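You operate a simulated robot arm through the tools that you are given. There is no shell and no other tool.

Carry out the task below with a simulated robot arm. There is one attempt and no reset: what you move stays moved.

Task
Rub the bobbles off the pink knit with two strokes of the pumice block.
Fine: afterwards clear the block with one stroke on the tweed wrap and put it back; rub nothing else. Set down upright: pumice block.

The check looks at the end state, three seconds after you hand in, the way a careful person would. Anything else that was tipped, shoved, dropped, spilled or broken makes it a failure.

Robot
A 7-joint arm with a two-finger parallel gripper, fixed in place. Base frame: the origin is on the floor under the middle of its stand, x ahead of it, y to its left, z up. Lengths are in mm, angles in degrees, forces in N, time in s.
It reaches about 1247 mm from its shoulder. Its first joint turns from -132.0 to 132.0 degrees. Payload 3.91 kg.
The TCP is the grasp point between the finger pads, 30 mm short of the fingertips. In the tool frame z runs along the fingers and y along their closing line. Largest opening 110 mm; finger width 20, thickness 10; the body of the gripper, 48 by 112 mm, starts 55 mm behind the TCP.
Orientation is that of the tool frame in the base frame, as a unit quaternion [x, y, z, w]. With the fingers straight down and closing along the base's y, the tool's x points along the base's -x, its y along +y and its z along -z.

Tools
- The arm moves only by the tool move_arm. Its argument "moves" is a list of rows, each a list of 3 entries, a list of its own where there are three numbers: the shift along the tool's x, y, z in mm, then the turn, a rotation vector about the tool's x, y, z in degrees, then the opening, from 0 (shut) to 1 (fully open). In form: [[[x, y, z], [rx, ry, rz], grip], ...]. A call has 1 to 20 rows; each row is the pose to reach, as a shift and turn from the pose commanded when the call began, along the tool's axes at that moment. Rows are played at 5 a second. More than 50 mm and 8.6 degrees between two rows, or a gripper value outside its range, and nothing of the call is played. Where a pose cannot be reached the arm comes as near as it can. A force on the tool above 40 N (or 10 N above the force at the start of the call, whichever is more), or a blocked arm, ends the call early, and 0.2 s more pass. Each finger travels about 108 mm/s and halts on what it meets, pressing with about 20 N; the grip force reading is that of the motor and also rises with nothing between the fingers. The clock runs only during rows and for 0.2 s after the last one: add rows that repeat a pose to give the fingers time. The reply holds the time, the measured pose of the TCP, the force on the tool along the base axes, the opening and the grip force, in the units named above and with some noise, with the torque about the TCP (base axes, N m) and any sound that the robot's microphone picked up, and new pictures: "views" is both (left out), scene, wrist or none.
- Cameras (640 x 400 px; columns grow to the right, rows downward): "scene" is fixed at [219.3, 650.7, 1657.1]; the picture's right is [-0.43, -0.90, 0.00], its down [-0.67, 0.32, -0.67] and it looks along [0.61, -0.29, -0.74] (base axes); focal length 359 px, centre (320, 200). "wrist" rides on the gripper at [72, 17, -103] in the tool frame; the picture's right is [-0.23, 0.97, 0.00], its down [-0.76, -0.18, -0.62] and it looks along [-0.61, -0.14, 0.78] (tool axes); focal length 222 px, centre (320, 200). There is no depth. A picture from a camera that has moved, and an enlarged one, comes with that camera's place and axes in the base frame and with its lens.
- enlarge(camera, box): a new picture of the part [left, top, right, bottom] of that camera's present view, enlarged. The clock stands still meanwhile.
- close_job(): hands the job in; it is judged then, once.

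Places have to be worked out from the pictures, the camera data and where the tool is seen. Open the gripper and draw the arm clear of the work before you hand the job in, unless the task says otherwise.

The tools are called after "Call:" as name(argument=value, ...) on one line, values as JSON. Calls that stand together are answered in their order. move_arm: Moves the arm, as the interface text tells. Its arguments: {"type":"object","properties":{"moves":{"type":"array"},"views":{"type":"string","enum":["both","scene","wrist","none"]}},"required":["moves"]} The other tools are called the same way: enlarge (camera, box) takes an enlarged picture of a part of a camera's view; close_job () hands the job in.

At the start:

```text
t: 0.0
ee_pos: [419.9, 278.6, 1151.4]
ee_rot: [0.0, 1.0, 0.0, -0.001]
contact_force: [0.0, 0.6, 0.7]
ft_torque: [0.02, 0.01, 0.0]
grip_width: 110.0
grasp_force: 0.1
```

scene: 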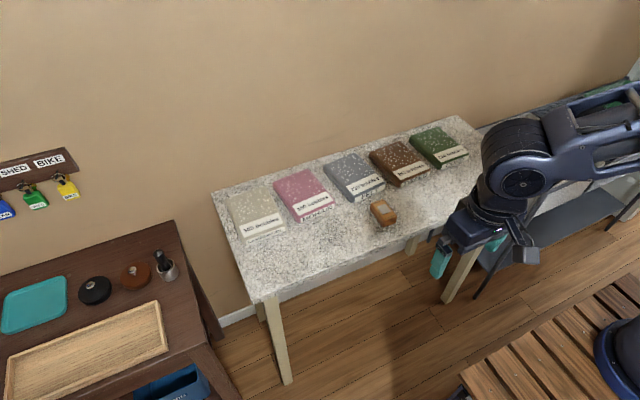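
wrist: 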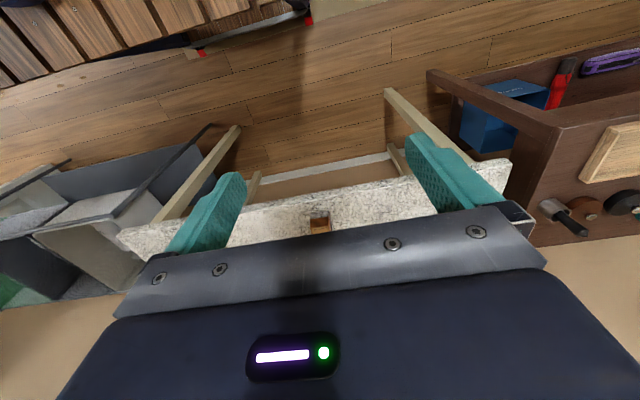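

I'll start by enlarging the scene view, to read the labels on the knits and see the pumice block.

Call:
enlarge(camera="scene", box=[210, 150, 350, 240])

Call:
enlarge(camera="scene", box=[330, 110, 490, 240])

```text
4.44 times, centred on (280, 195) of scene
camera zoom: at [219.3, 650.7, 1657.1], right [-0.43, -0.9, 0.0], down [-0.67, 0.32, -0.67], along [0.61, -0.29, -0.74], focal length 1597 px, centre (498, 222)
```

zoom: 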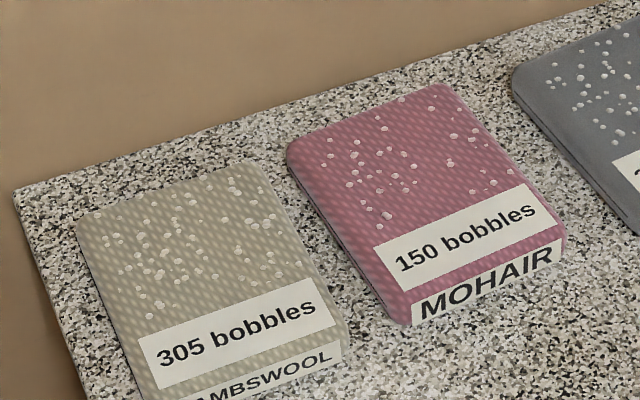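

```text
3.08 times, centred on (410, 175) of scene
camera zoom: at [219.3, 650.7, 1657.1], right [-0.43, -0.9, 0.0], down [-0.67, 0.32, -0.67], along [0.61, -0.29, -0.74], focal length 1106 px, centre (43, 277)
```

zoom: 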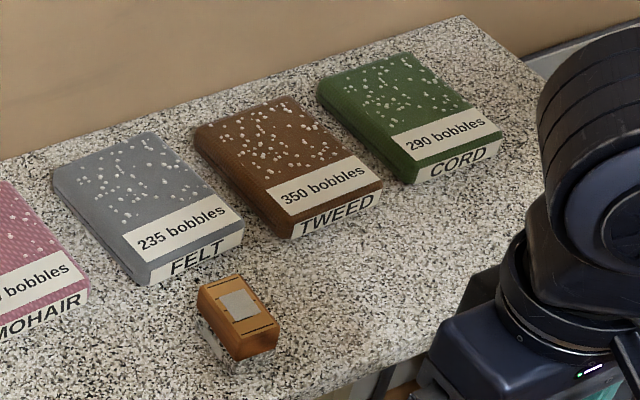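

The pink knit is the mohair and the brown one is the tweed. I'll zoom in on the pumice block, and on the pink and brown knits, to get shapes and corner positions.

Call:
enlarge(camera="scene", box=[360, 190, 408, 236])

Call:
enlarge(camera="scene", box=[265, 160, 345, 230])

Call:
enlarge(camera="scene", box=[360, 125, 440, 195])

Call:
enlarge(camera="wrist", box=[220, 160, 420, 250])

```text
8.70 times, centred on (384, 213) of scene
camera zoom: at [219.3, 650.7, 1657.1], right [-0.43, -0.9, 0.0], down [-0.67, 0.32, -0.67], along [0.61, -0.29, -0.74], focal length 3125 px, centre (-236, 87)
```

zoom: 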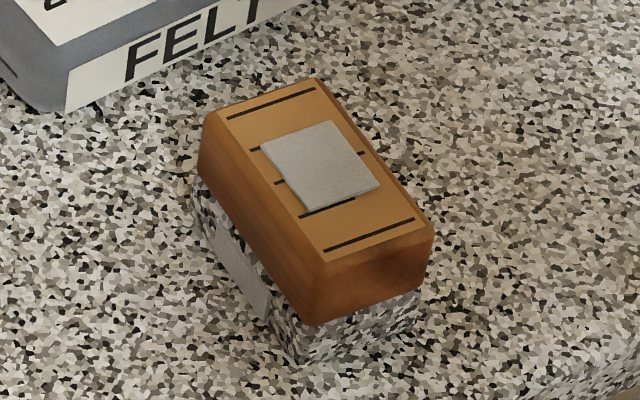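

```text
5.71 times, centred on (305, 195) of scene
camera zoom: at [219.3, 650.7, 1657.1], right [-0.43, -0.9, 0.0], down [-0.67, 0.32, -0.67], along [0.61, -0.29, -0.74], focal length 2053 px, centre (406, 229)
```

zoom: 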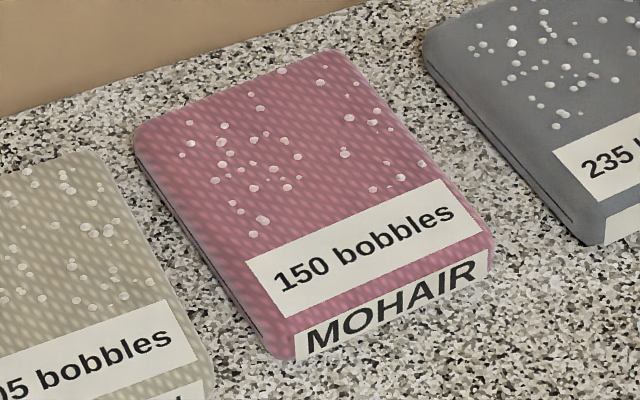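

```text
5.71 times, centred on (400, 160) of scene
camera zoom: at [219.3, 650.7, 1657.1], right [-0.43, -0.9, 0.0], down [-0.67, 0.32, -0.67], along [0.61, -0.29, -0.74], focal length 2053 px, centre (-137, 429)
```

zoom: 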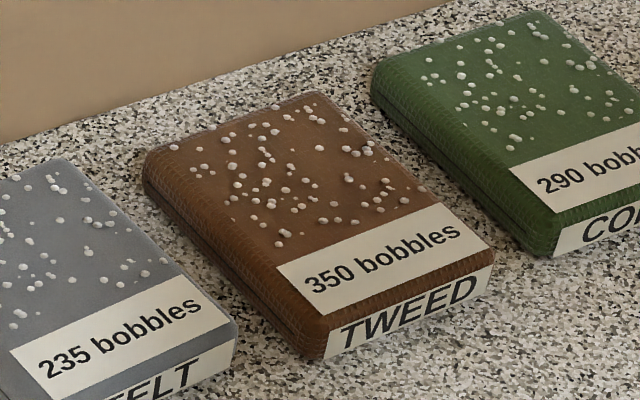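

```text
3.20 times, centred on (320, 205) of wrist
camera zoom: at [347.0, 295.0, 1253.8], right [0.23, 0.97, 0.0], down [0.76, -0.18, 0.62], along [0.61, -0.14, -0.78], focal length 711 px, centre (320, 184)
```

zoom: 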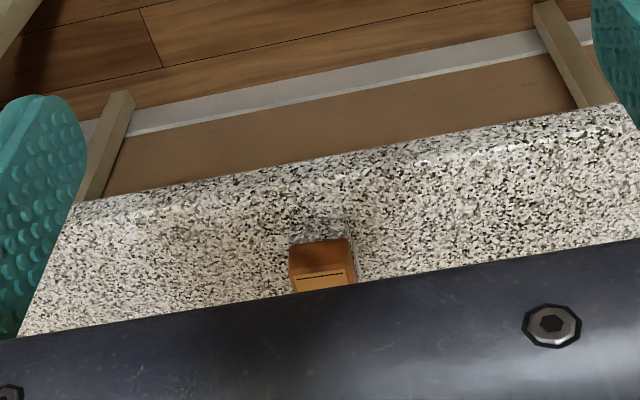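

By combining the scene and wrist views, I put the table top at z≈862. The block is roughly x 694–764, y 195–234, with its top at z≈907, and the pink knit top is at z≈886. I'll move above the block with the fingers open and check it with the wrist camera.

Call:
move_arm(moves=[[[-39, -8, 19], [0, 0, 0], 1], [[-78, -16, 38], [0, 0, 0], 1], [[-117, -24, 56], [0, 0, 0], 1], [[-156, -32, 75], [0, 0, 0], 1], [[-195, -40, 94], [0, 0, 0], 1], [[-234, -48, 112], [0, 0, 0], 1], [[-272, -56, 131], [0, 0, 0], 1], [[-310, -64, 150], [0, 0, 0], 1], [[-310, -64, 150], [0, 0, 0], 1]], views="both")

```text
t: 2.0
ee_pos: [731.8, 215.0, 995.9]
ee_rot: [-0.001, 1.0, 0.0, 0.0]
contact_force: [0.1, -0.9, 0.7]
ft_torque: [0.0, -0.01, -0.03]
grip_width: 110.1
grasp_force: 0.0
camera wrist: at [658.8, 231.5, 1099.7], right [0.23, 0.97, 0.0], down [0.76, -0.18, 0.62], along [0.61, -0.14, -0.78], focal length 222 px, centre (320, 200)
```

scene: 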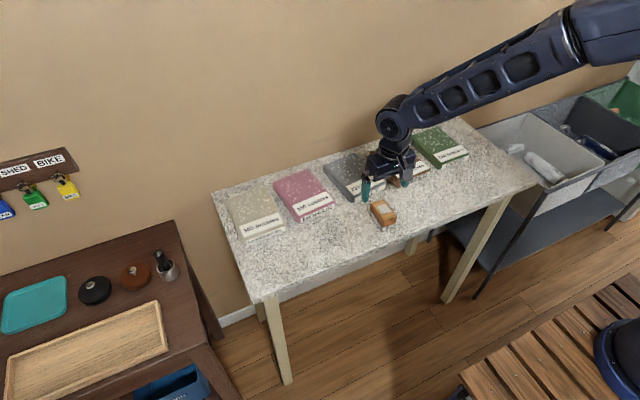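
wrist: 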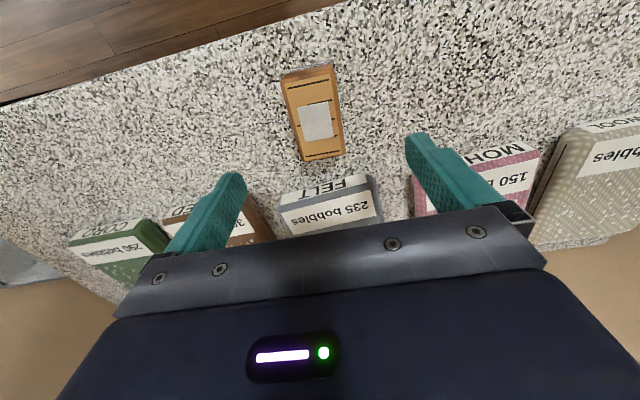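

The block is well in view in the wrist camera. I'll enlarge that view to pin down its corners and yaw.

Call:
enlarge(camera="wrist", box=[260, 50, 370, 170])

Call:
enlarge(camera="scene", box=[350, 160, 430, 240])

```text
3.33 times, centred on (315, 110) of wrist
camera zoom: at [658.8, 231.5, 1099.7], right [0.23, 0.97, 0.0], down [0.76, -0.18, 0.62], along [0.61, -0.14, -0.78], focal length 740 px, centre (337, 500)
```

zoom: 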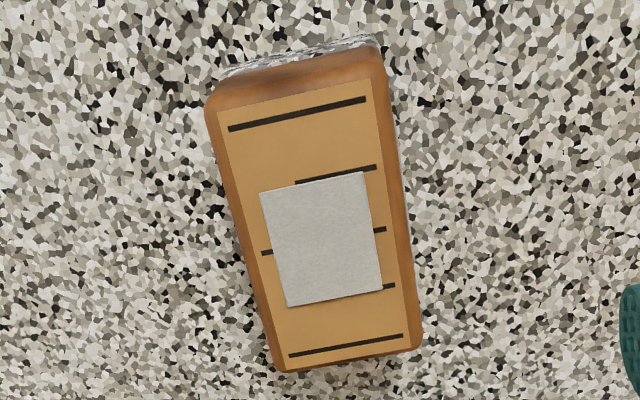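

```text
5.00 times, centred on (390, 200) of scene
camera zoom: at [219.3, 650.7, 1657.1], right [-0.43, -0.9, 0.0], down [-0.67, 0.32, -0.67], along [0.61, -0.29, -0.74], focal length 1797 px, centre (-30, 200)
```

zoom: 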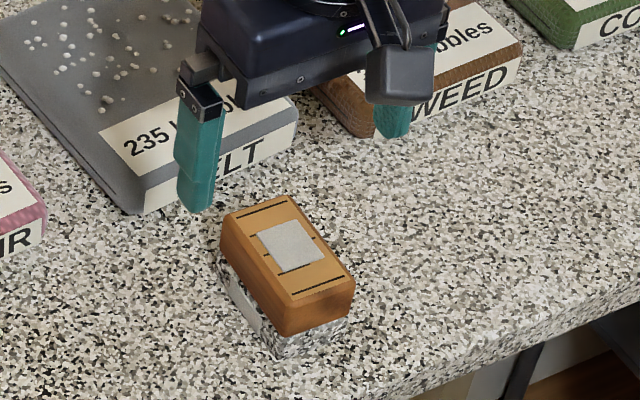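

The block centre looks to be about (726, 213), turned about -2.5°. I'll match that yaw, centre over it and go part of the way down, then compare the measured pose with the commanded one.

Call:
move_arm(moves=[[[3, -1, 15], [0, 0, 1.2], 1], [[6, -2, 30], [0, 0, 2.5], 1], [[6, -2, 40], [0, 0, 2.5], 1], [[6, -2, 40], [0, 0, 2.5], 1], [[6, -2, 40], [0, 0, 2.5], 1]], views="both")

```text
t: 3.2
ee_pos: [723.8, 210.3, 956.5]
ee_rot: [0.022, 1.0, 0.0, 0.0]
contact_force: [0.7, 0.0, 0.1]
ft_torque: [0.04, 0.01, 0.01]
grip_width: 110.0
grasp_force: 0.0
camera wrist: at [652.7, 232.0, 1059.6], right [0.27, 0.96, 0.0], down [0.75, -0.21, 0.62], along [0.6, -0.17, -0.78], focal length 222 px, centre (320, 200)
```

scene: 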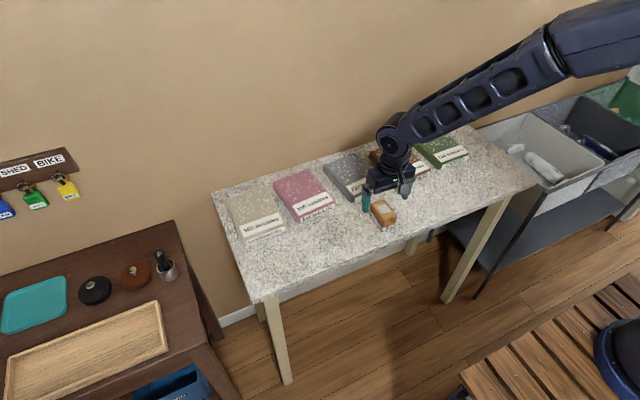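
wrist: 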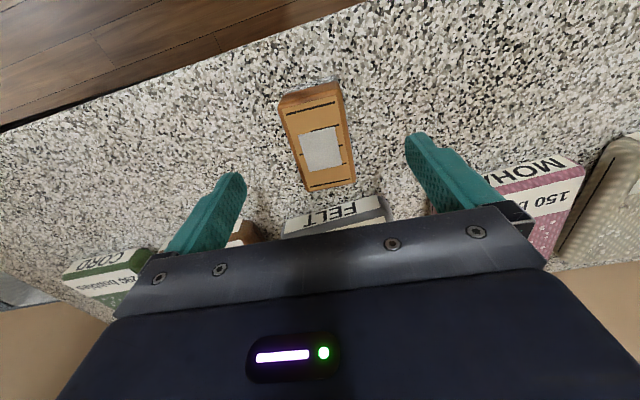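

The pose reads about (724, 211, 957), with a few mm of sag in z. I'll check the block's alignment between the fingers once more before descending.

Call:
enlarge(camera="wrist", box=[260, 70, 380, 200])

Call:
enlarge(camera="scene", box=[350, 160, 430, 240])

```text
3.08 times, centred on (320, 135) of wrist
camera zoom: at [652.7, 232.0, 1059.6], right [0.27, 0.96, 0.0], down [0.75, -0.21, 0.62], along [0.6, -0.17, -0.78], focal length 684 px, centre (320, 400)
```

zoom: 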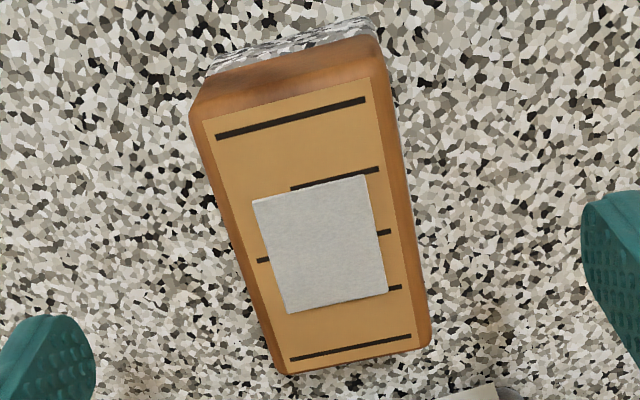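

```text
5.00 times, centred on (390, 200) of scene
camera zoom: at [219.3, 650.7, 1657.1], right [-0.43, -0.9, 0.0], down [-0.67, 0.32, -0.67], along [0.61, -0.29, -0.74], focal length 1797 px, centre (-30, 200)
```

zoom: 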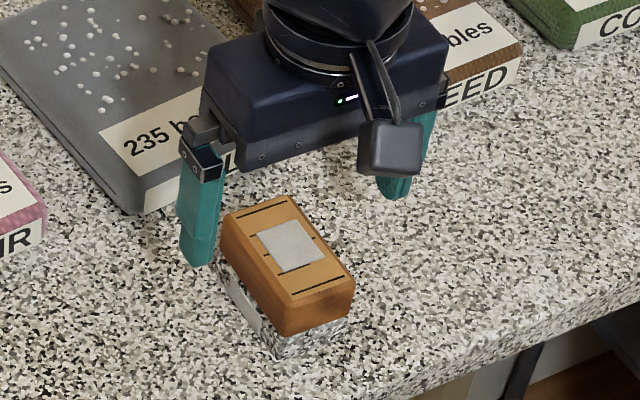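

The block is aligned with the tool frame and centred to within about 1 mm. I'll descend so the fingertips are about 12 mm above the table, straddling the wooden part, with the gripper still open.

Call:
move_arm(moves=[[[0, 0, 15], [0, 0, 0], 1], [[0, 0, 30], [0, 0, 0], 1], [[0, 0, 42], [0, 0, 0], 1], [[0, 0, 50], [0, 0, 0], 1], [[0, 0, 50], [0, 0, 0], 1], [[0, 0, 50], [0, 0, 0], 1]], views="both")

```text
t: 4.6
ee_pos: [722.9, 213.5, 904.2]
ee_rot: [0.021, 1.0, 0.0, 0.0]
contact_force: [-1.3, 0.2, 0.7]
ft_torque: [-0.03, -0.02, 0.04]
grip_width: 110.0
grasp_force: 0.0
camera wrist: at [652.1, 231.9, 1009.2], right [0.27, 0.96, 0.0], down [0.75, -0.21, 0.62], along [0.6, -0.17, -0.78], focal length 222 px, centre (320, 200)
```

scene: 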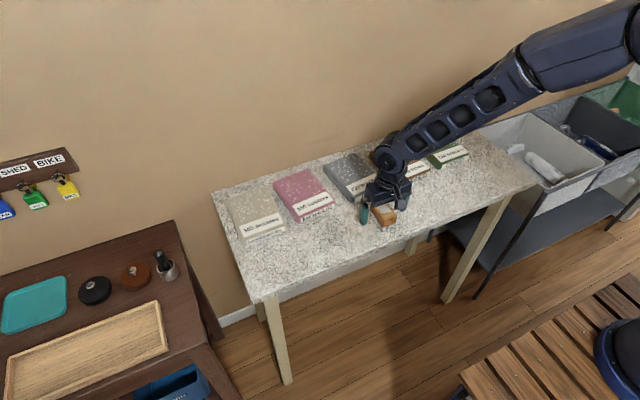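
wrist: 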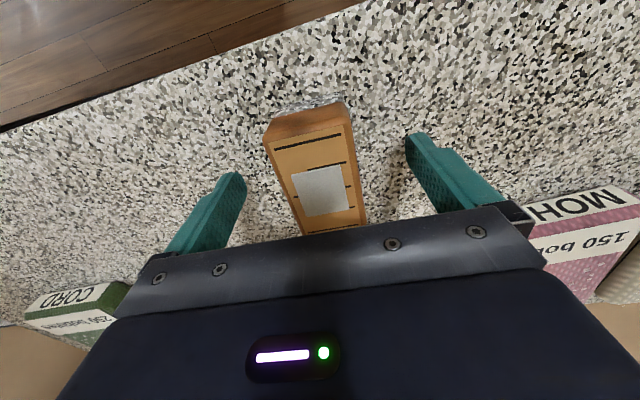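

I'm now at z≈905. A close look will show whether the fingertips sit beside the wood without touching the table.

Call:
enlarge(camera="scene", box=[350, 170, 420, 240])

Call:
enlarge(camera="wrist", box=[200, 80, 460, 250])

```text
5.71 times, centred on (385, 205) of scene
camera zoom: at [219.3, 650.7, 1657.1], right [-0.43, -0.9, 0.0], down [-0.67, 0.32, -0.67], along [0.61, -0.29, -0.74], focal length 2053 px, centre (-51, 171)
```

zoom: 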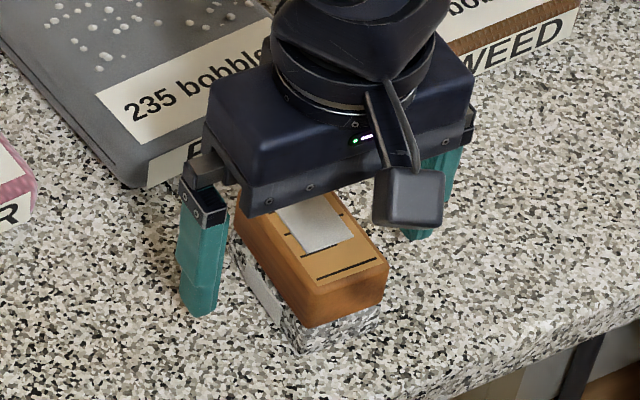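

```text
2.35 times, centred on (330, 165) of wrist
camera zoom: at [652.1, 231.9, 1009.2], right [0.27, 0.96, 0.0], down [0.75, -0.21, 0.62], along [0.6, -0.17, -0.78], focal length 523 px, centre (296, 282)
```

zoom: 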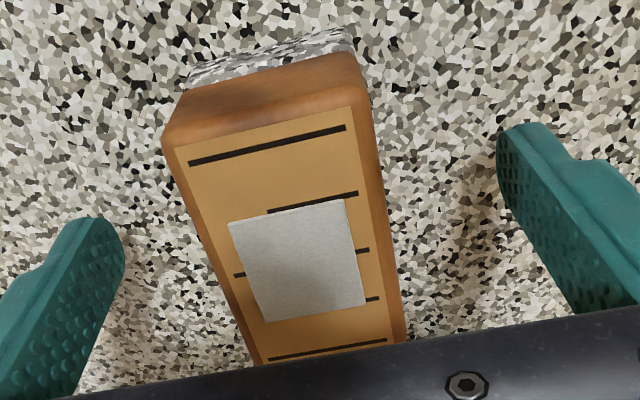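

The fingers straddle the block symmetrically and nothing is touching. I'll close the gripper without moving the arm.

Call:
move_arm(moves=[[[0, 0, 0], [0, 0, 0], 0.6], [[0, 0, 0], [0, 0, 0], 0.4], [[0, 0, 0], [0, 0, 0], 0.2], [[0, 0, 0], [0, 0, 0], 0], [[0, 0, 0], [0, 0, 0], 0], [[0, 0, 0], [0, 0, 0], 0]], views="both")

```text
t: 6.0
ee_pos: [723.7, 212.2, 906.9]
ee_rot: [0.023, 1.0, 0.0, 0.001]
contact_force: [0.5, -0.3, 2.4]
ft_torque: [0.0, -0.02, -0.01]
grip_width: 43.9
grasp_force: 20.0
camera wrist: at [652.1, 231.9, 1009.4], right [0.27, 0.96, 0.0], down [0.75, -0.21, 0.62], along [0.6, -0.17, -0.78], focal length 222 px, centre (320, 200)
```

scene: 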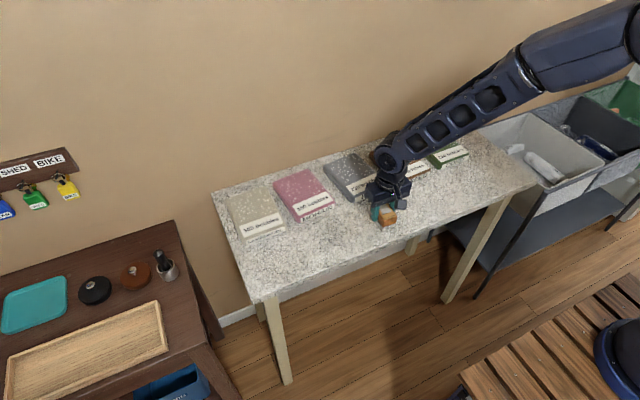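
wrist: 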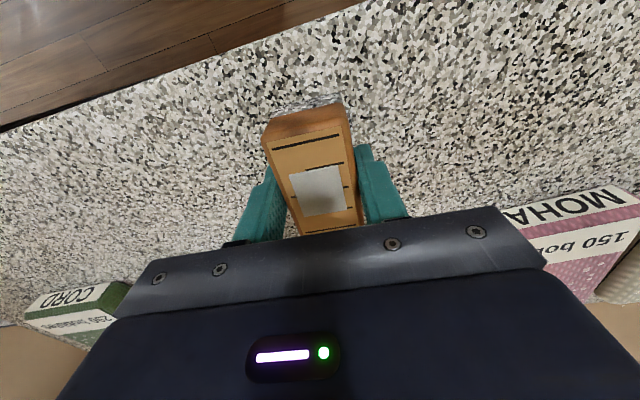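

The grip holds at 43.9 mm with 20 N, with the TCP at about (723.3, 211.8, 906.4); I'll come back to that pose when I put it back. Now I'll lift straight up and look at the block's underside.

Call:
move_arm(moves=[[[0, 0, -10], [0, 0, 0], 0], [[0, 0, -30], [0, 0, 0], 0], [[0, 0, -55], [0, 0, 0], 0], [[0, 0, -80], [0, 0, 0], 0], [[0, 0, -80], [0, 0, 0], 0], [[0, 0, -80], [0, 0, 0], 0]], views="both")

Call:
enlarge(camera="scene", box=[350, 150, 420, 230])

Call:
enlarge(camera="wrist", box=[200, 80, 460, 250])

```text
t: 7.4
ee_pos: [723.9, 212.3, 986.3]
ee_rot: [0.022, 1.0, 0.0, -0.001]
contact_force: [-0.4, 0.7, -0.4]
ft_torque: [0.01, -0.02, -0.01]
grip_width: 43.7
grasp_force: 20.1
camera wrist: at [652.7, 232.0, 1090.5], right [0.27, 0.96, 0.0], down [0.75, -0.21, 0.62], along [0.6, -0.17, -0.78], focal length 222 px, centre (320, 200)
```

scene: 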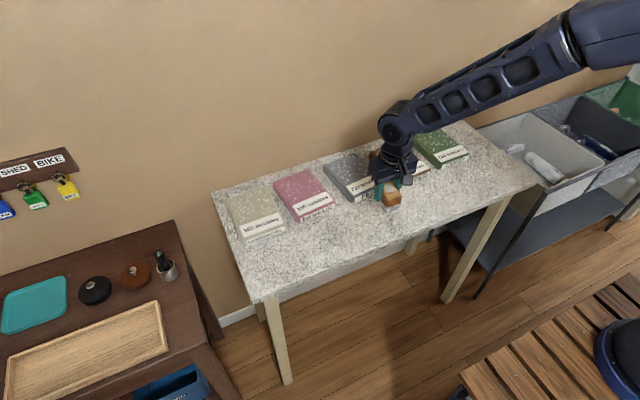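
wrist: 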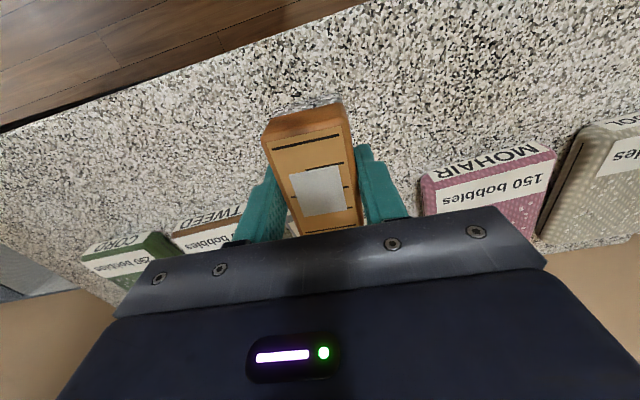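

```text
5.00 times, centred on (385, 190) of scene
camera zoom: at [219.3, 650.7, 1657.1], right [-0.43, -0.9, 0.0], down [-0.67, 0.32, -0.67], along [0.61, -0.29, -0.74], focal length 1797 px, centre (-5, 250)
```

zoom: 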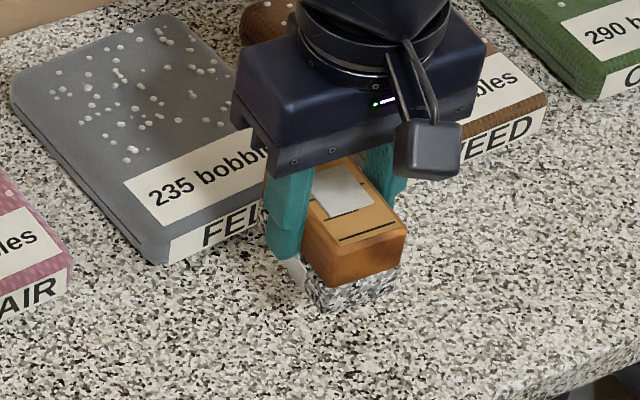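

```text
2.35 times, centred on (330, 165) of wrist
camera zoom: at [652.7, 232.0, 1090.5], right [0.27, 0.96, 0.0], down [0.75, -0.21, 0.62], along [0.6, -0.17, -0.78], focal length 523 px, centre (296, 282)
```

zoom: 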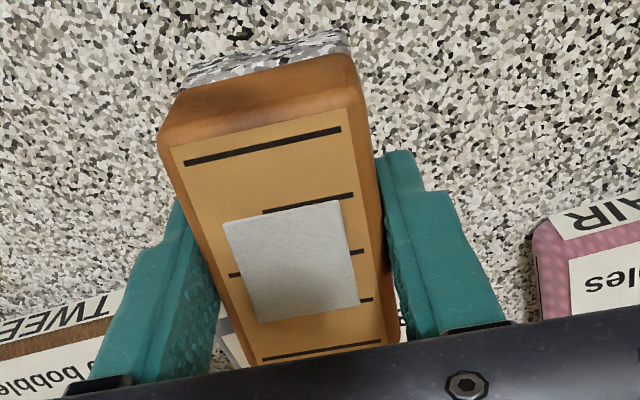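

The block is lifted level with its pumice face down. I'll carry it high over to a start point above the pink knit's left side, at about (912, 425), turning to match the knit's slight yaw of about +3.5°.

Call:
move_arm(moves=[[[-26, 32, -2], [0, 0, -1], 0], [[-51, 63, -4], [0, 0, -2], 0], [[-77, 95, -4], [0, 0, -3], 0], [[-102, 126, -4], [0, 0, -4], 0], [[-128, 158, -4], [0, 0, -5], 0], [[-154, 190, -4], [0, 0, -6], 0], [[-179, 221, -4], [0, 0, -6], 0], [[-179, 221, -4], [0, 0, -6], 0], [[-179, 221, -4], [0, 0, -6], 0]], views="both")

Call:
enlarge(camera="wrist", box=[100, 60, 400, 250])

Call:
enlarge(camera="scene", box=[255, 130, 355, 230])

```text
t: 9.4
ee_pos: [912.2, 426.9, 991.5]
ee_rot: [-0.031, 1.0, 0.0, 0.0]
contact_force: [-0.1, 0.4, -0.8]
ft_torque: [-0.05, -0.02, 0.0]
grip_width: 43.5
grasp_force: 20.1
camera wrist: at [839.0, 438.8, 1094.6], right [0.17, 0.99, 0.0], down [0.77, -0.13, 0.62], along [0.61, -0.1, -0.78], focal length 222 px, centre (320, 200)
```

scene: 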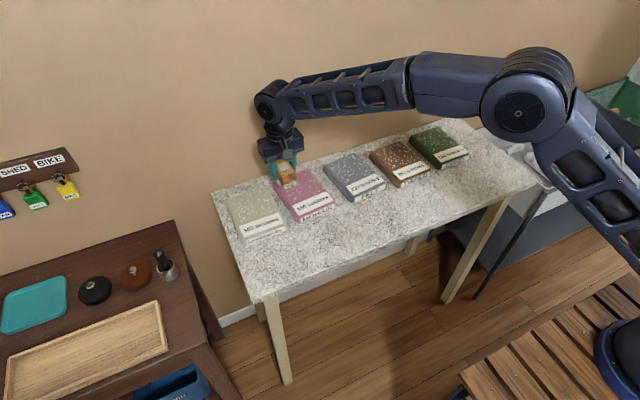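
wrist: 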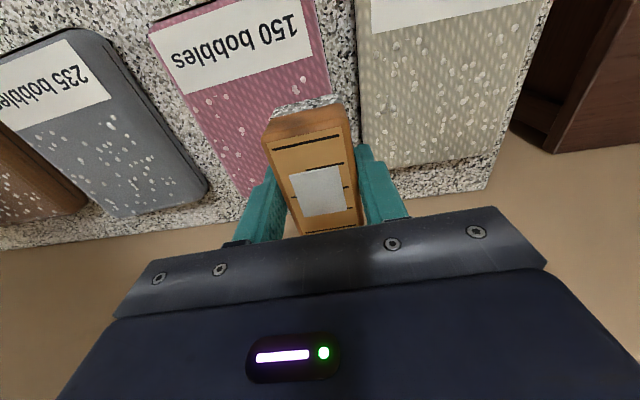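

```text
2.11 times, centred on (250, 155) of wrist
camera zoom: at [839.0, 438.8, 1094.6], right [0.17, 0.99, 0.0], down [0.77, -0.13, 0.62], along [0.61, -0.1, -0.78], focal length 468 px, centre (467, 295)
```

zoom: 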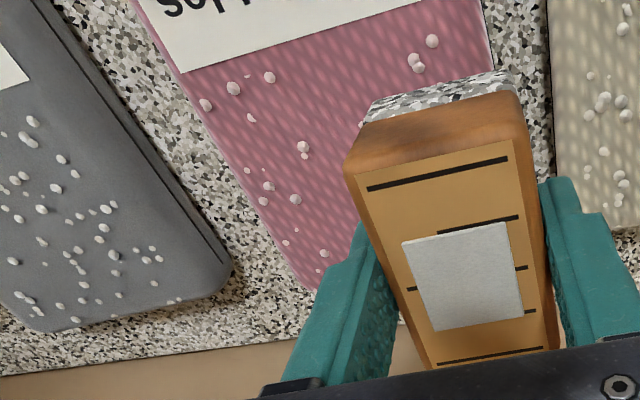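

```text
4.00 times, centred on (305, 180) of scene
camera zoom: at [219.3, 650.7, 1657.1], right [-0.43, -0.9, 0.0], down [-0.67, 0.32, -0.67], along [0.61, -0.29, -0.74], focal length 1437 px, centre (380, 280)
```

zoom: 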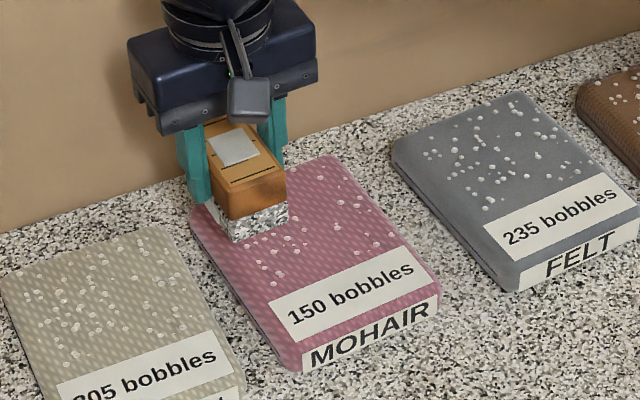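

The TCP is at about (912, 426, 991). The knit spans y of about 315–443, its bobbles run from x≈873 to 965, and its top is at about 886–893. I'll descend toward it, with small steps near where I expect contact.

Call:
move_arm(moves=[[[0, -1, 15], [0, 0, 0], 0], [[0, -2, 30], [0, 0, 0], 0], [[0, -2, 42], [0, 0, 0], 0], [[0, -2, 42], [0, 0, 0], 0], [[0, -2, 42], [0, 0, 0], 0]], views="both")

Call:
enlarge(camera="scene", box=[255, 130, 355, 230])

```text
t: 10.6
ee_pos: [910.2, 423.5, 947.9]
ee_rot: [-0.03, 1.0, 0.0, 0.0]
contact_force: [0.5, -0.5, -0.7]
ft_torque: [0.01, 0.01, 0.02]
grip_width: 43.8
grasp_force: 19.6
camera wrist: at [838.0, 435.8, 1050.9], right [0.17, 0.99, 0.0], down [0.77, -0.13, 0.62], along [0.61, -0.1, -0.78], focal length 222 px, centre (320, 200)
```

scene: 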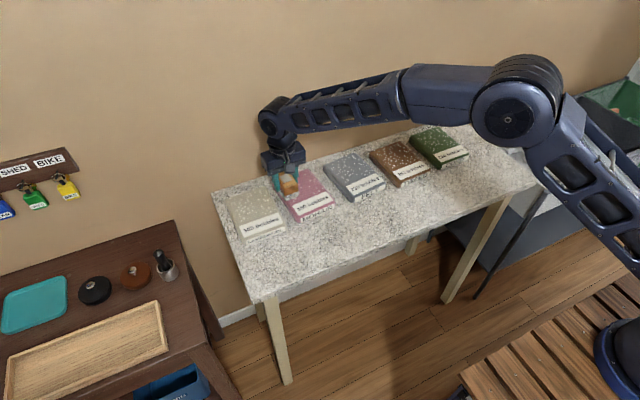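
wrist: 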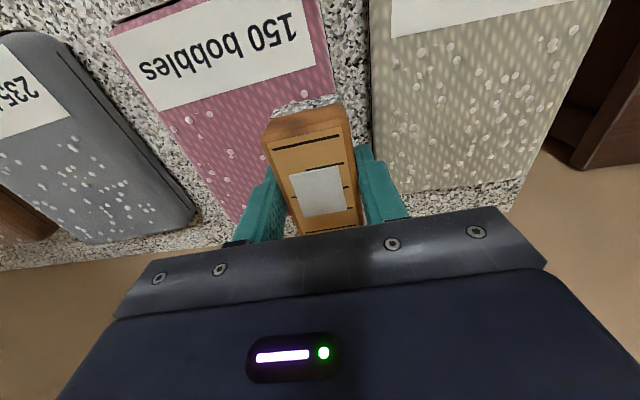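

```text
4.00 times, centred on (305, 180) of scene
camera zoom: at [219.3, 650.7, 1657.1], right [-0.43, -0.9, 0.0], down [-0.67, 0.32, -0.67], along [0.61, -0.29, -0.74], focal length 1437 px, centre (380, 280)
```

zoom: 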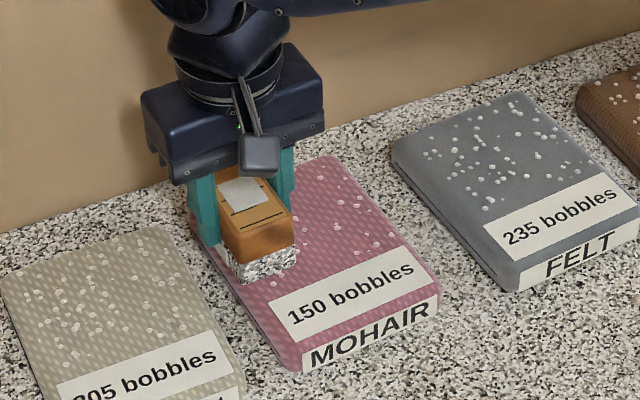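

The block is clear of the knit by roughly 10 mm and slightly overhangs the left edge, so I'll shift 5 mm inward. Then I'll feel for the surface in small steps.

Call:
move_arm(moves=[[[0, -5, 0], [0, 0, 0], 0], [[0, -5, 2], [0, 0, 0], 0], [[0, -5, 4], [0, 0, 0], 0], [[0, -5, 6], [0, 0, 0], 0], [[0, -5, 7], [0, 0, 0], 0], [[0, -5, 7], [0, 0, 0], 0]], views="none")

```text
t: 12.0
ee_pos: [912.7, 417.8, 941.8]
ee_rot: [-0.031, 1.0, 0.0, 0.0]
contact_force: [-0.8, -0.1, 1.0]
ft_torque: [0.0, 0.01, 0.0]
grip_width: 43.6
grasp_force: 20.6
```

No contact yet at z≈941. I'll keep going down in 1 mm steps.

Call:
move_arm(moves=[[[0, 0, 1], [0, 0, 0], 0], [[0, 0, 2], [0, 0, 0], 0], [[0, 0, 3], [0, 0, 0], 0], [[0, 0, 3], [0, 0, 0], 0]], views="none")

Call:
move_arm(moves=[[[0, 0, 1], [0, 0, 0], 0], [[0, 0, 2], [0, 0, 0], 0], [[0, 0, 2], [0, 0, 0], 0]], views="none")

```text
t: 13.0
ee_pos: [912.7, 418.4, 940.4]
ee_rot: [-0.031, 1.0, 0.001, 0.001]
contact_force: [-0.5, 1.4, 10.8]
ft_torque: [-0.02, 0.3, -0.02]
grip_width: 43.6
grasp_force: 19.5
```

```text
t: 13.8
ee_pos: [911.7, 418.5, 936.6]
ee_rot: [-0.031, 1.0, 0.0, 0.001]
contact_force: [3.8, 4.6, 14.7]
ft_torque: [0.15, -0.12, -0.03]
grip_width: 43.7
grasp_force: 20.0
```

Contact was at z≈940, and I'm now pressing with about 15 N. I'll ease off about 1 mm and make the first stroke as one straight pass along -y, then read the force before lifting.

Call:
move_arm(moves=[[[0, 0, -1], [0, 0, 0], 0], [[0, -8, -1], [0, 0, 0], 0], [[0, -16, -1], [0, 0, 0], 0], [[0, -24, -1], [0, 0, 0], 0], [[0, -32, -1], [0, 0, 0], 0], [[0, -40, -1], [0, 0, 0], 0], [[0, -48, -1], [0, 0, 0], 0], [[0, -56, -1], [0, 0, 0], 0], [[0, -64, -1], [0, 0, 0], 0], [[0, -72, -1], [0, 0, 0], 0], [[0, -78, -1], [0, 0, 0], 0], [[0, -78, -1], [0, 0, 0], 0]], views="both")

```text
t: 16.4
ee_pos: [917.0, 340.4, 937.4]
ee_rot: [-0.031, 1.0, 0.0, 0.0]
contact_force: [-1.0, 2.1, 6.8]
ft_torque: [0.03, 0.01, -0.03]
grip_width: 44.2
grasp_force: 19.7
camera wrist: at [843.1, 352.3, 1040.8], right [0.17, 0.99, 0.0], down [0.77, -0.13, 0.62], along [0.61, -0.1, -0.78], focal length 222 px, centre (320, 200)
```

scene: 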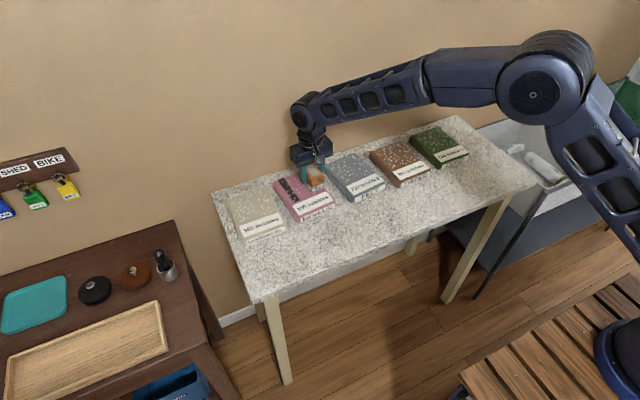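
wrist: 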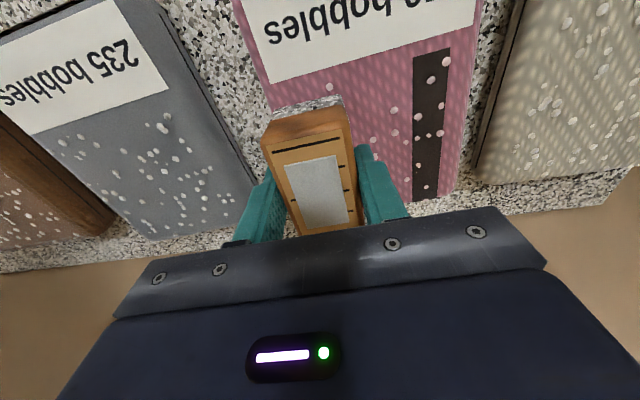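

The knit now shows a dark strip on its left side, and the grey patch on the block looks larger. I'll enlarge both views before doing anything else.

Call:
enlarge(camera="scene", box=[260, 140, 350, 230])

Call:
enlarge(camera="wrist", box=[230, 0, 510, 240])

```text
4.44 times, centred on (305, 185) of scene
camera zoom: at [219.3, 650.7, 1657.1], right [-0.43, -0.9, 0.0], down [-0.67, 0.32, -0.67], along [0.61, -0.29, -0.74], focal length 1597 px, centre (387, 267)
```

zoom: 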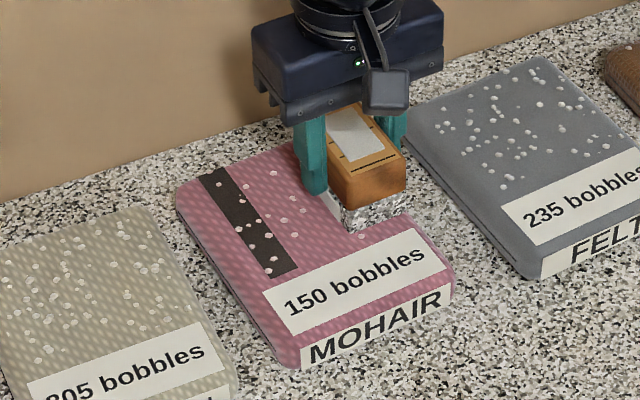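

```text
1.67 times, centred on (370, 120) of wrist
camera zoom: at [843.1, 352.3, 1040.8], right [0.17, 0.99, 0.0], down [0.77, -0.13, 0.62], along [0.61, -0.1, -0.78], focal length 370 px, centre (237, 333)
```

zoom: 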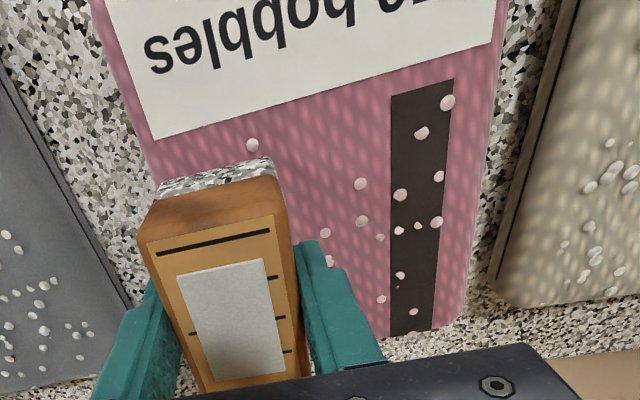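

The stroke registered: there is now a neat dark lane along the knit's left side, and the patch on the block grew. I'll lift straight up, so no second stroke gets made, and look again.

Call:
move_arm(moves=[[[0, 0, -6], [0, 0, 0], 0], [[0, 0, -15], [0, 0, 0], 0], [[0, 0, -30], [0, 0, 0], 0], [[0, 0, -45], [0, 0, 0], 0], [[0, 0, -45], [0, 0, 0], 0]], views="both")

Call:
enlarge(camera="scene", box=[260, 140, 350, 230])

Call:
enlarge(camera="wrist", box=[230, 0, 510, 240])

```text
t: 17.6
ee_pos: [917.8, 340.5, 982.0]
ee_rot: [-0.031, 1.0, 0.0, -0.001]
contact_force: [-0.1, 0.2, -1.7]
ft_torque: [-0.02, -0.03, 0.01]
grip_width: 43.9
grasp_force: 19.7
camera wrist: at [843.9, 352.7, 1086.3], right [0.17, 0.99, 0.0], down [0.77, -0.13, 0.62], along [0.61, -0.1, -0.78], focal length 222 px, centre (320, 200)
```

scene: 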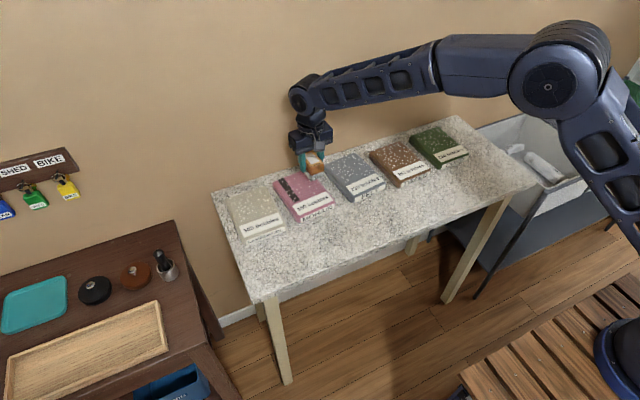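
wrist: 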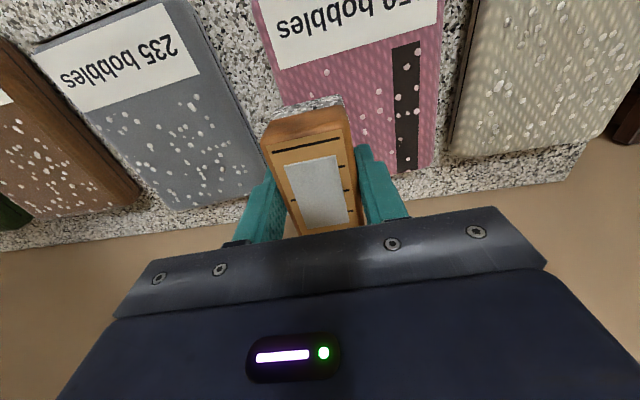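

```text
4.44 times, centred on (305, 185) of scene
camera zoom: at [219.3, 650.7, 1657.1], right [-0.43, -0.9, 0.0], down [-0.67, 0.32, -0.67], along [0.61, -0.29, -0.74], focal length 1597 px, centre (387, 267)
```

zoom: 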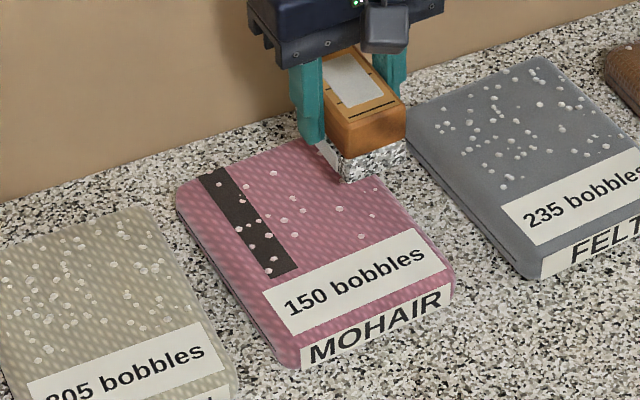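

```text
1.67 times, centred on (370, 120) of wrist
camera zoom: at [843.9, 352.7, 1086.3], right [0.17, 0.99, 0.0], down [0.77, -0.13, 0.62], along [0.61, -0.1, -0.78], focal length 370 px, centre (237, 333)
```

zoom: 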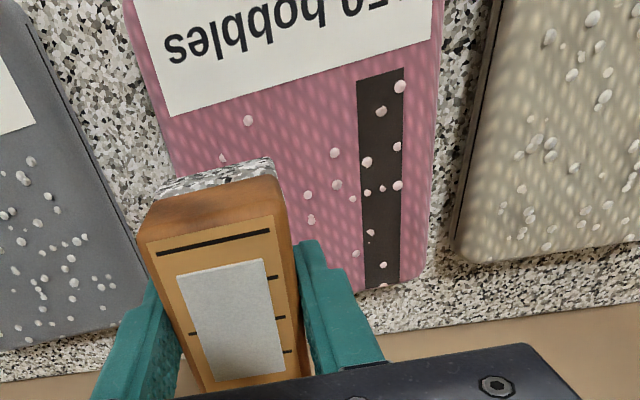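

After the first stroke there are visibly fewer bobbles, and one lane is marked. I'll move back at height to the left side, about 8 mm deeper in x, to make the second stroke the same way.

Call:
move_arm(moves=[[[-4, 26, 0], [0, 0, 0], 0], [[-8, 52, 0], [0, 0, 0], 0], [[-12, 77, 0], [0, 0, 0], 0], [[-12, 77, 12], [0, 0, 0], 0], [[-12, 77, 24], [0, 0, 0], 0], [[-12, 77, 34], [0, 0, 0], 0], [[-12, 77, 34], [0, 0, 0], 0]], views="both")

Call:
enlarge(camera="scene", box=[260, 140, 350, 230])

```text
t: 19.2
ee_pos: [923.7, 420.0, 949.1]
ee_rot: [-0.031, 1.0, 0.0, 0.0]
contact_force: [-0.1, -0.8, -2.1]
ft_torque: [-0.03, 0.03, 0.01]
grip_width: 43.6
grasp_force: 20.2
camera wrist: at [851.2, 430.4, 1051.5], right [0.17, 0.99, 0.0], down [0.77, -0.13, 0.62], along [0.61, -0.1, -0.78], focal length 222 px, centre (320, 200)
```

scene: 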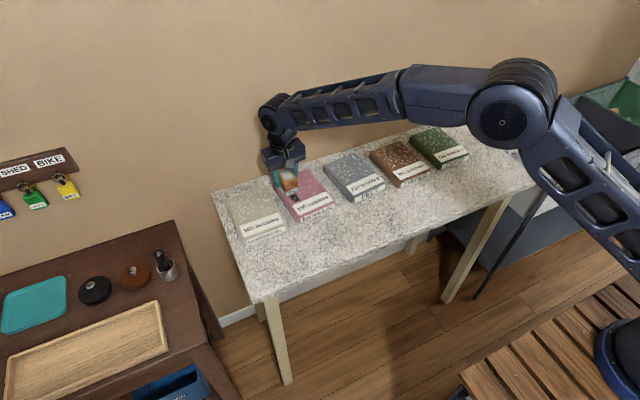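
wrist: 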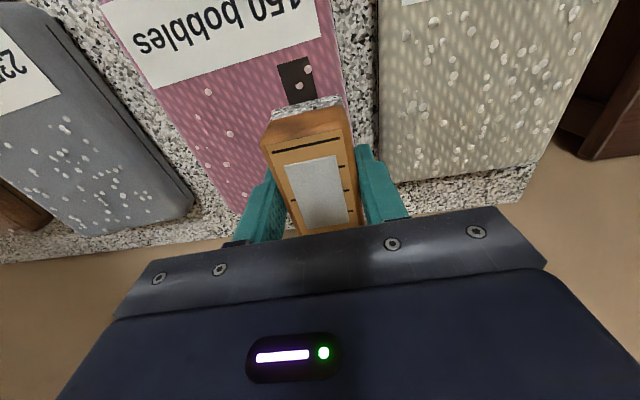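

```text
4.44 times, centred on (305, 185) of scene
camera zoom: at [219.3, 650.7, 1657.1], right [-0.43, -0.9, 0.0], down [-0.67, 0.32, -0.67], along [0.61, -0.29, -0.74], focal length 1597 px, centre (387, 267)
```

zoom: 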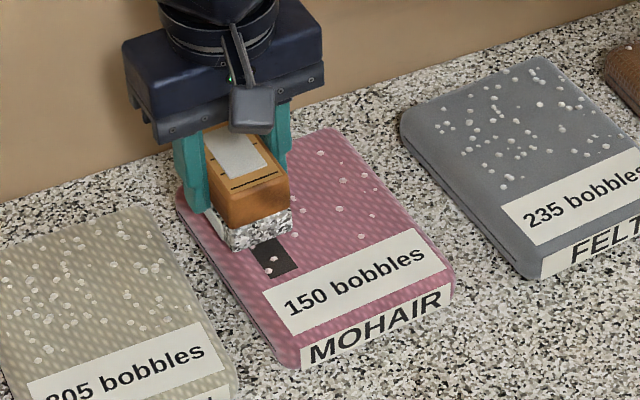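

The knit hasn't moved. I'll descend to contact in small steps.

Call:
move_arm(moves=[[[0, 0, 3], [0, 0, 0], 0], [[0, 0, 6], [0, 0, 0], 0], [[0, 0, 8], [0, 0, 0], 0], [[0, 0, 9], [0, 0, 0], 0], [[0, 0, 9], [0, 0, 0], 0]], views="none")

```text
t: 20.4
ee_pos: [924.7, 418.2, 939.5]
ee_rot: [-0.031, 1.0, 0.0, -0.001]
contact_force: [-0.3, -0.3, -1.2]
ft_torque: [0.04, 0.01, 0.0]
grip_width: 43.9
grasp_force: 19.9
```

There's no contact yet, so I'll continue in 1 mm steps.

Call:
move_arm(moves=[[[0, 0, 1], [0, 0, 0], 0], [[0, 0, 2], [0, 0, 0], 0], [[0, 0, 2], [0, 0, 0], 0]], views="none")

```text
t: 21.2
ee_pos: [923.5, 419.7, 938.5]
ee_rot: [-0.031, 1.0, 0.001, 0.0]
contact_force: [-0.1, 0.1, 2.1]
ft_torque: [-0.03, 0.0, 0.0]
grip_width: 43.9
grasp_force: 20.2
```

Call:
move_arm(moves=[[[0, 0, 1], [0, 0, 0], 0], [[0, 0, 2], [0, 0, 0], 0], [[0, 0, 2], [0, 0, 0], 0]], views="none")

```text
t: 22.0
ee_pos: [925.3, 418.9, 936.6]
ee_rot: [-0.031, 1.0, -0.001, 0.001]
contact_force: [0.7, 1.8, 15.8]
ft_torque: [0.02, -0.05, -0.02]
grip_width: 44.1
grasp_force: 19.8
```

I'm in contact at about 15.8 N, about the same as before the first stroke. I'll ease off 1 mm and make the second stroke along -y in a single pass.

Call:
move_arm(moves=[[[0, 0, -1], [0, 0, 0], 0], [[0, -8, -1], [0, 0, 0], 0], [[0, -16, -1], [0, 0, 0], 0], [[0, -24, -1], [0, 0, 0], 0], [[0, -32, -1], [0, 0, 0], 0], [[0, -40, -1], [0, 0, 0], 0], [[0, -48, -1], [0, 0, 0], 0], [[0, -56, -1], [0, 0, 0], 0], [[0, -64, -1], [0, 0, 0], 0], [[0, -72, -1], [0, 0, 0], 0], [[0, -78, -1], [0, 0, 0], 0], [[0, -78, -1], [0, 0, 0], 0]], views="both")

Call:
enlarge(camera="wrist", box=[230, 0, 510, 240])

```text
t: 24.6
ee_pos: [928.4, 340.7, 936.7]
ee_rot: [-0.03, 1.0, 0.0, 0.0]
contact_force: [-1.8, 0.2, 4.7]
ft_torque: [0.05, -0.14, 0.0]
grip_width: 43.8
grasp_force: 19.9
camera wrist: at [855.2, 351.6, 1039.9], right [0.17, 0.99, 0.0], down [0.77, -0.13, 0.62], along [0.61, -0.1, -0.78], focal length 222 px, centre (320, 200)
```

scene: 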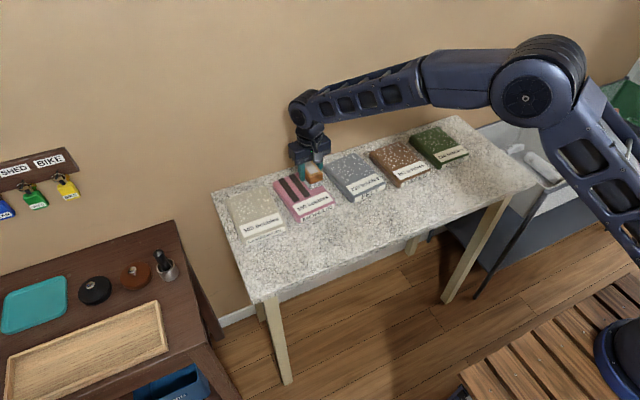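
wrist: 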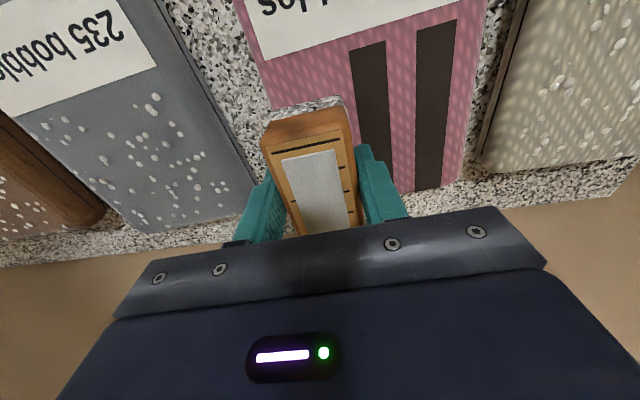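

```text
1.67 times, centred on (370, 120) of wrist
camera zoom: at [855.2, 351.6, 1039.9], right [0.17, 0.99, 0.0], down [0.77, -0.13, 0.62], along [0.61, -0.1, -0.78], focal length 370 px, centre (237, 333)
```

zoom: 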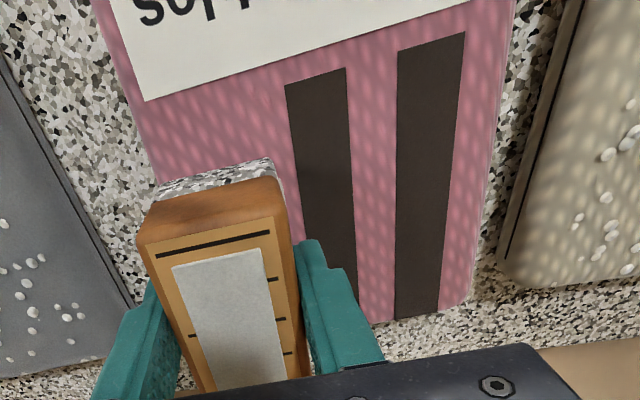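

Both lanes are marked and the pink knit is clear of bobbles. I'll lift straight up from the knit.

Call:
move_arm(moves=[[[0, 0, -6], [0, 0, 0], 0], [[0, 0, -15], [0, 0, 0], 0], [[0, 0, -30], [0, 0, 0], 0], [[0, 0, -50], [0, 0, 0], 0], [[0, 0, -60], [0, 0, 0], 0], [[0, 0, -60], [0, 0, 0], 0]], views="both")

Call:
enlarge(camera="scene", box=[255, 120, 455, 230])

Call:
enlarge(camera="wrist", box=[0, 0, 280, 240])

```text
t: 26.0
ee_pos: [929.2, 341.1, 998.3]
ee_rot: [-0.031, 1.0, -0.001, 0.0]
contact_force: [0.9, 0.8, -1.1]
ft_torque: [-0.01, 0.01, 0.01]
grip_width: 43.7
grasp_force: 20.1
camera wrist: at [855.4, 352.5, 1100.4], right [0.17, 0.99, 0.0], down [0.77, -0.13, 0.62], along [0.61, -0.1, -0.78], focal length 222 px, centre (320, 200)
```

scene: 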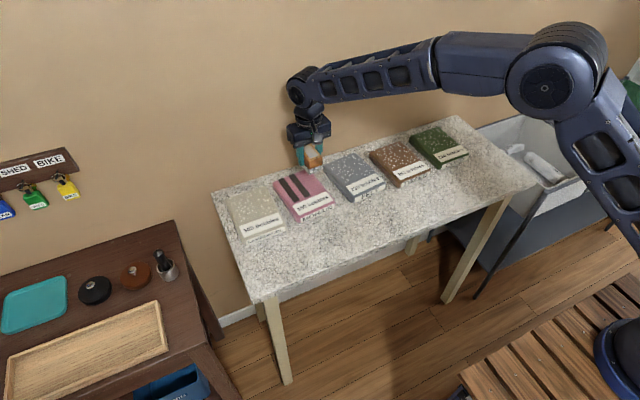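
wrist: 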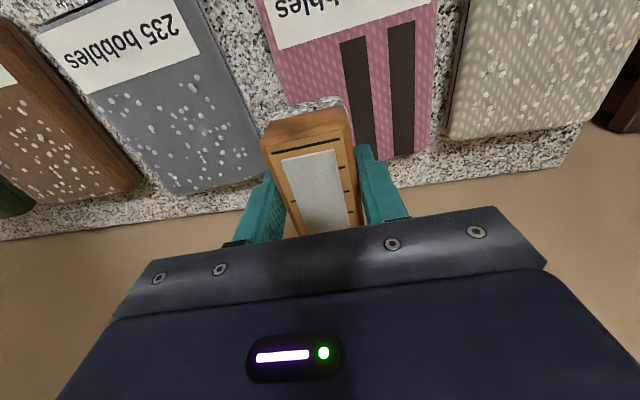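

```text
3.20 times, centred on (355, 175) of scene
camera zoom: at [219.3, 650.7, 1657.1], right [-0.43, -0.9, 0.0], down [-0.67, 0.32, -0.67], along [0.61, -0.29, -0.74], focal length 1150 px, centre (208, 280)
```

zoom: 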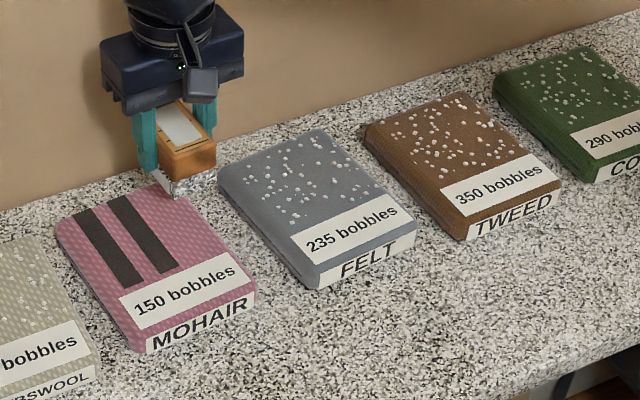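

```text
1.67 times, centred on (140, 120) of wrist
camera zoom: at [855.4, 352.5, 1100.4], right [0.17, 0.99, 0.0], down [0.77, -0.13, 0.62], along [0.61, -0.1, -0.78], focal length 370 px, centre (620, 333)
```

zoom: 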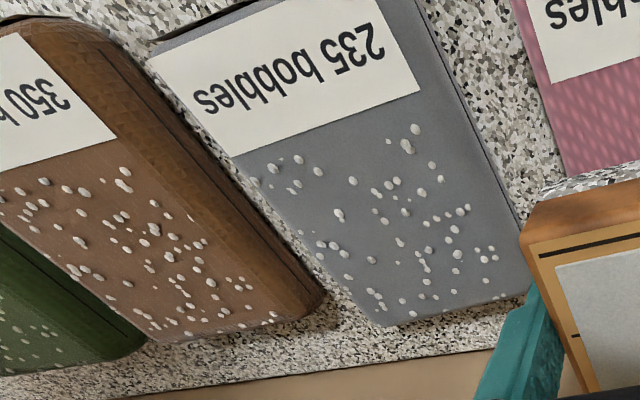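

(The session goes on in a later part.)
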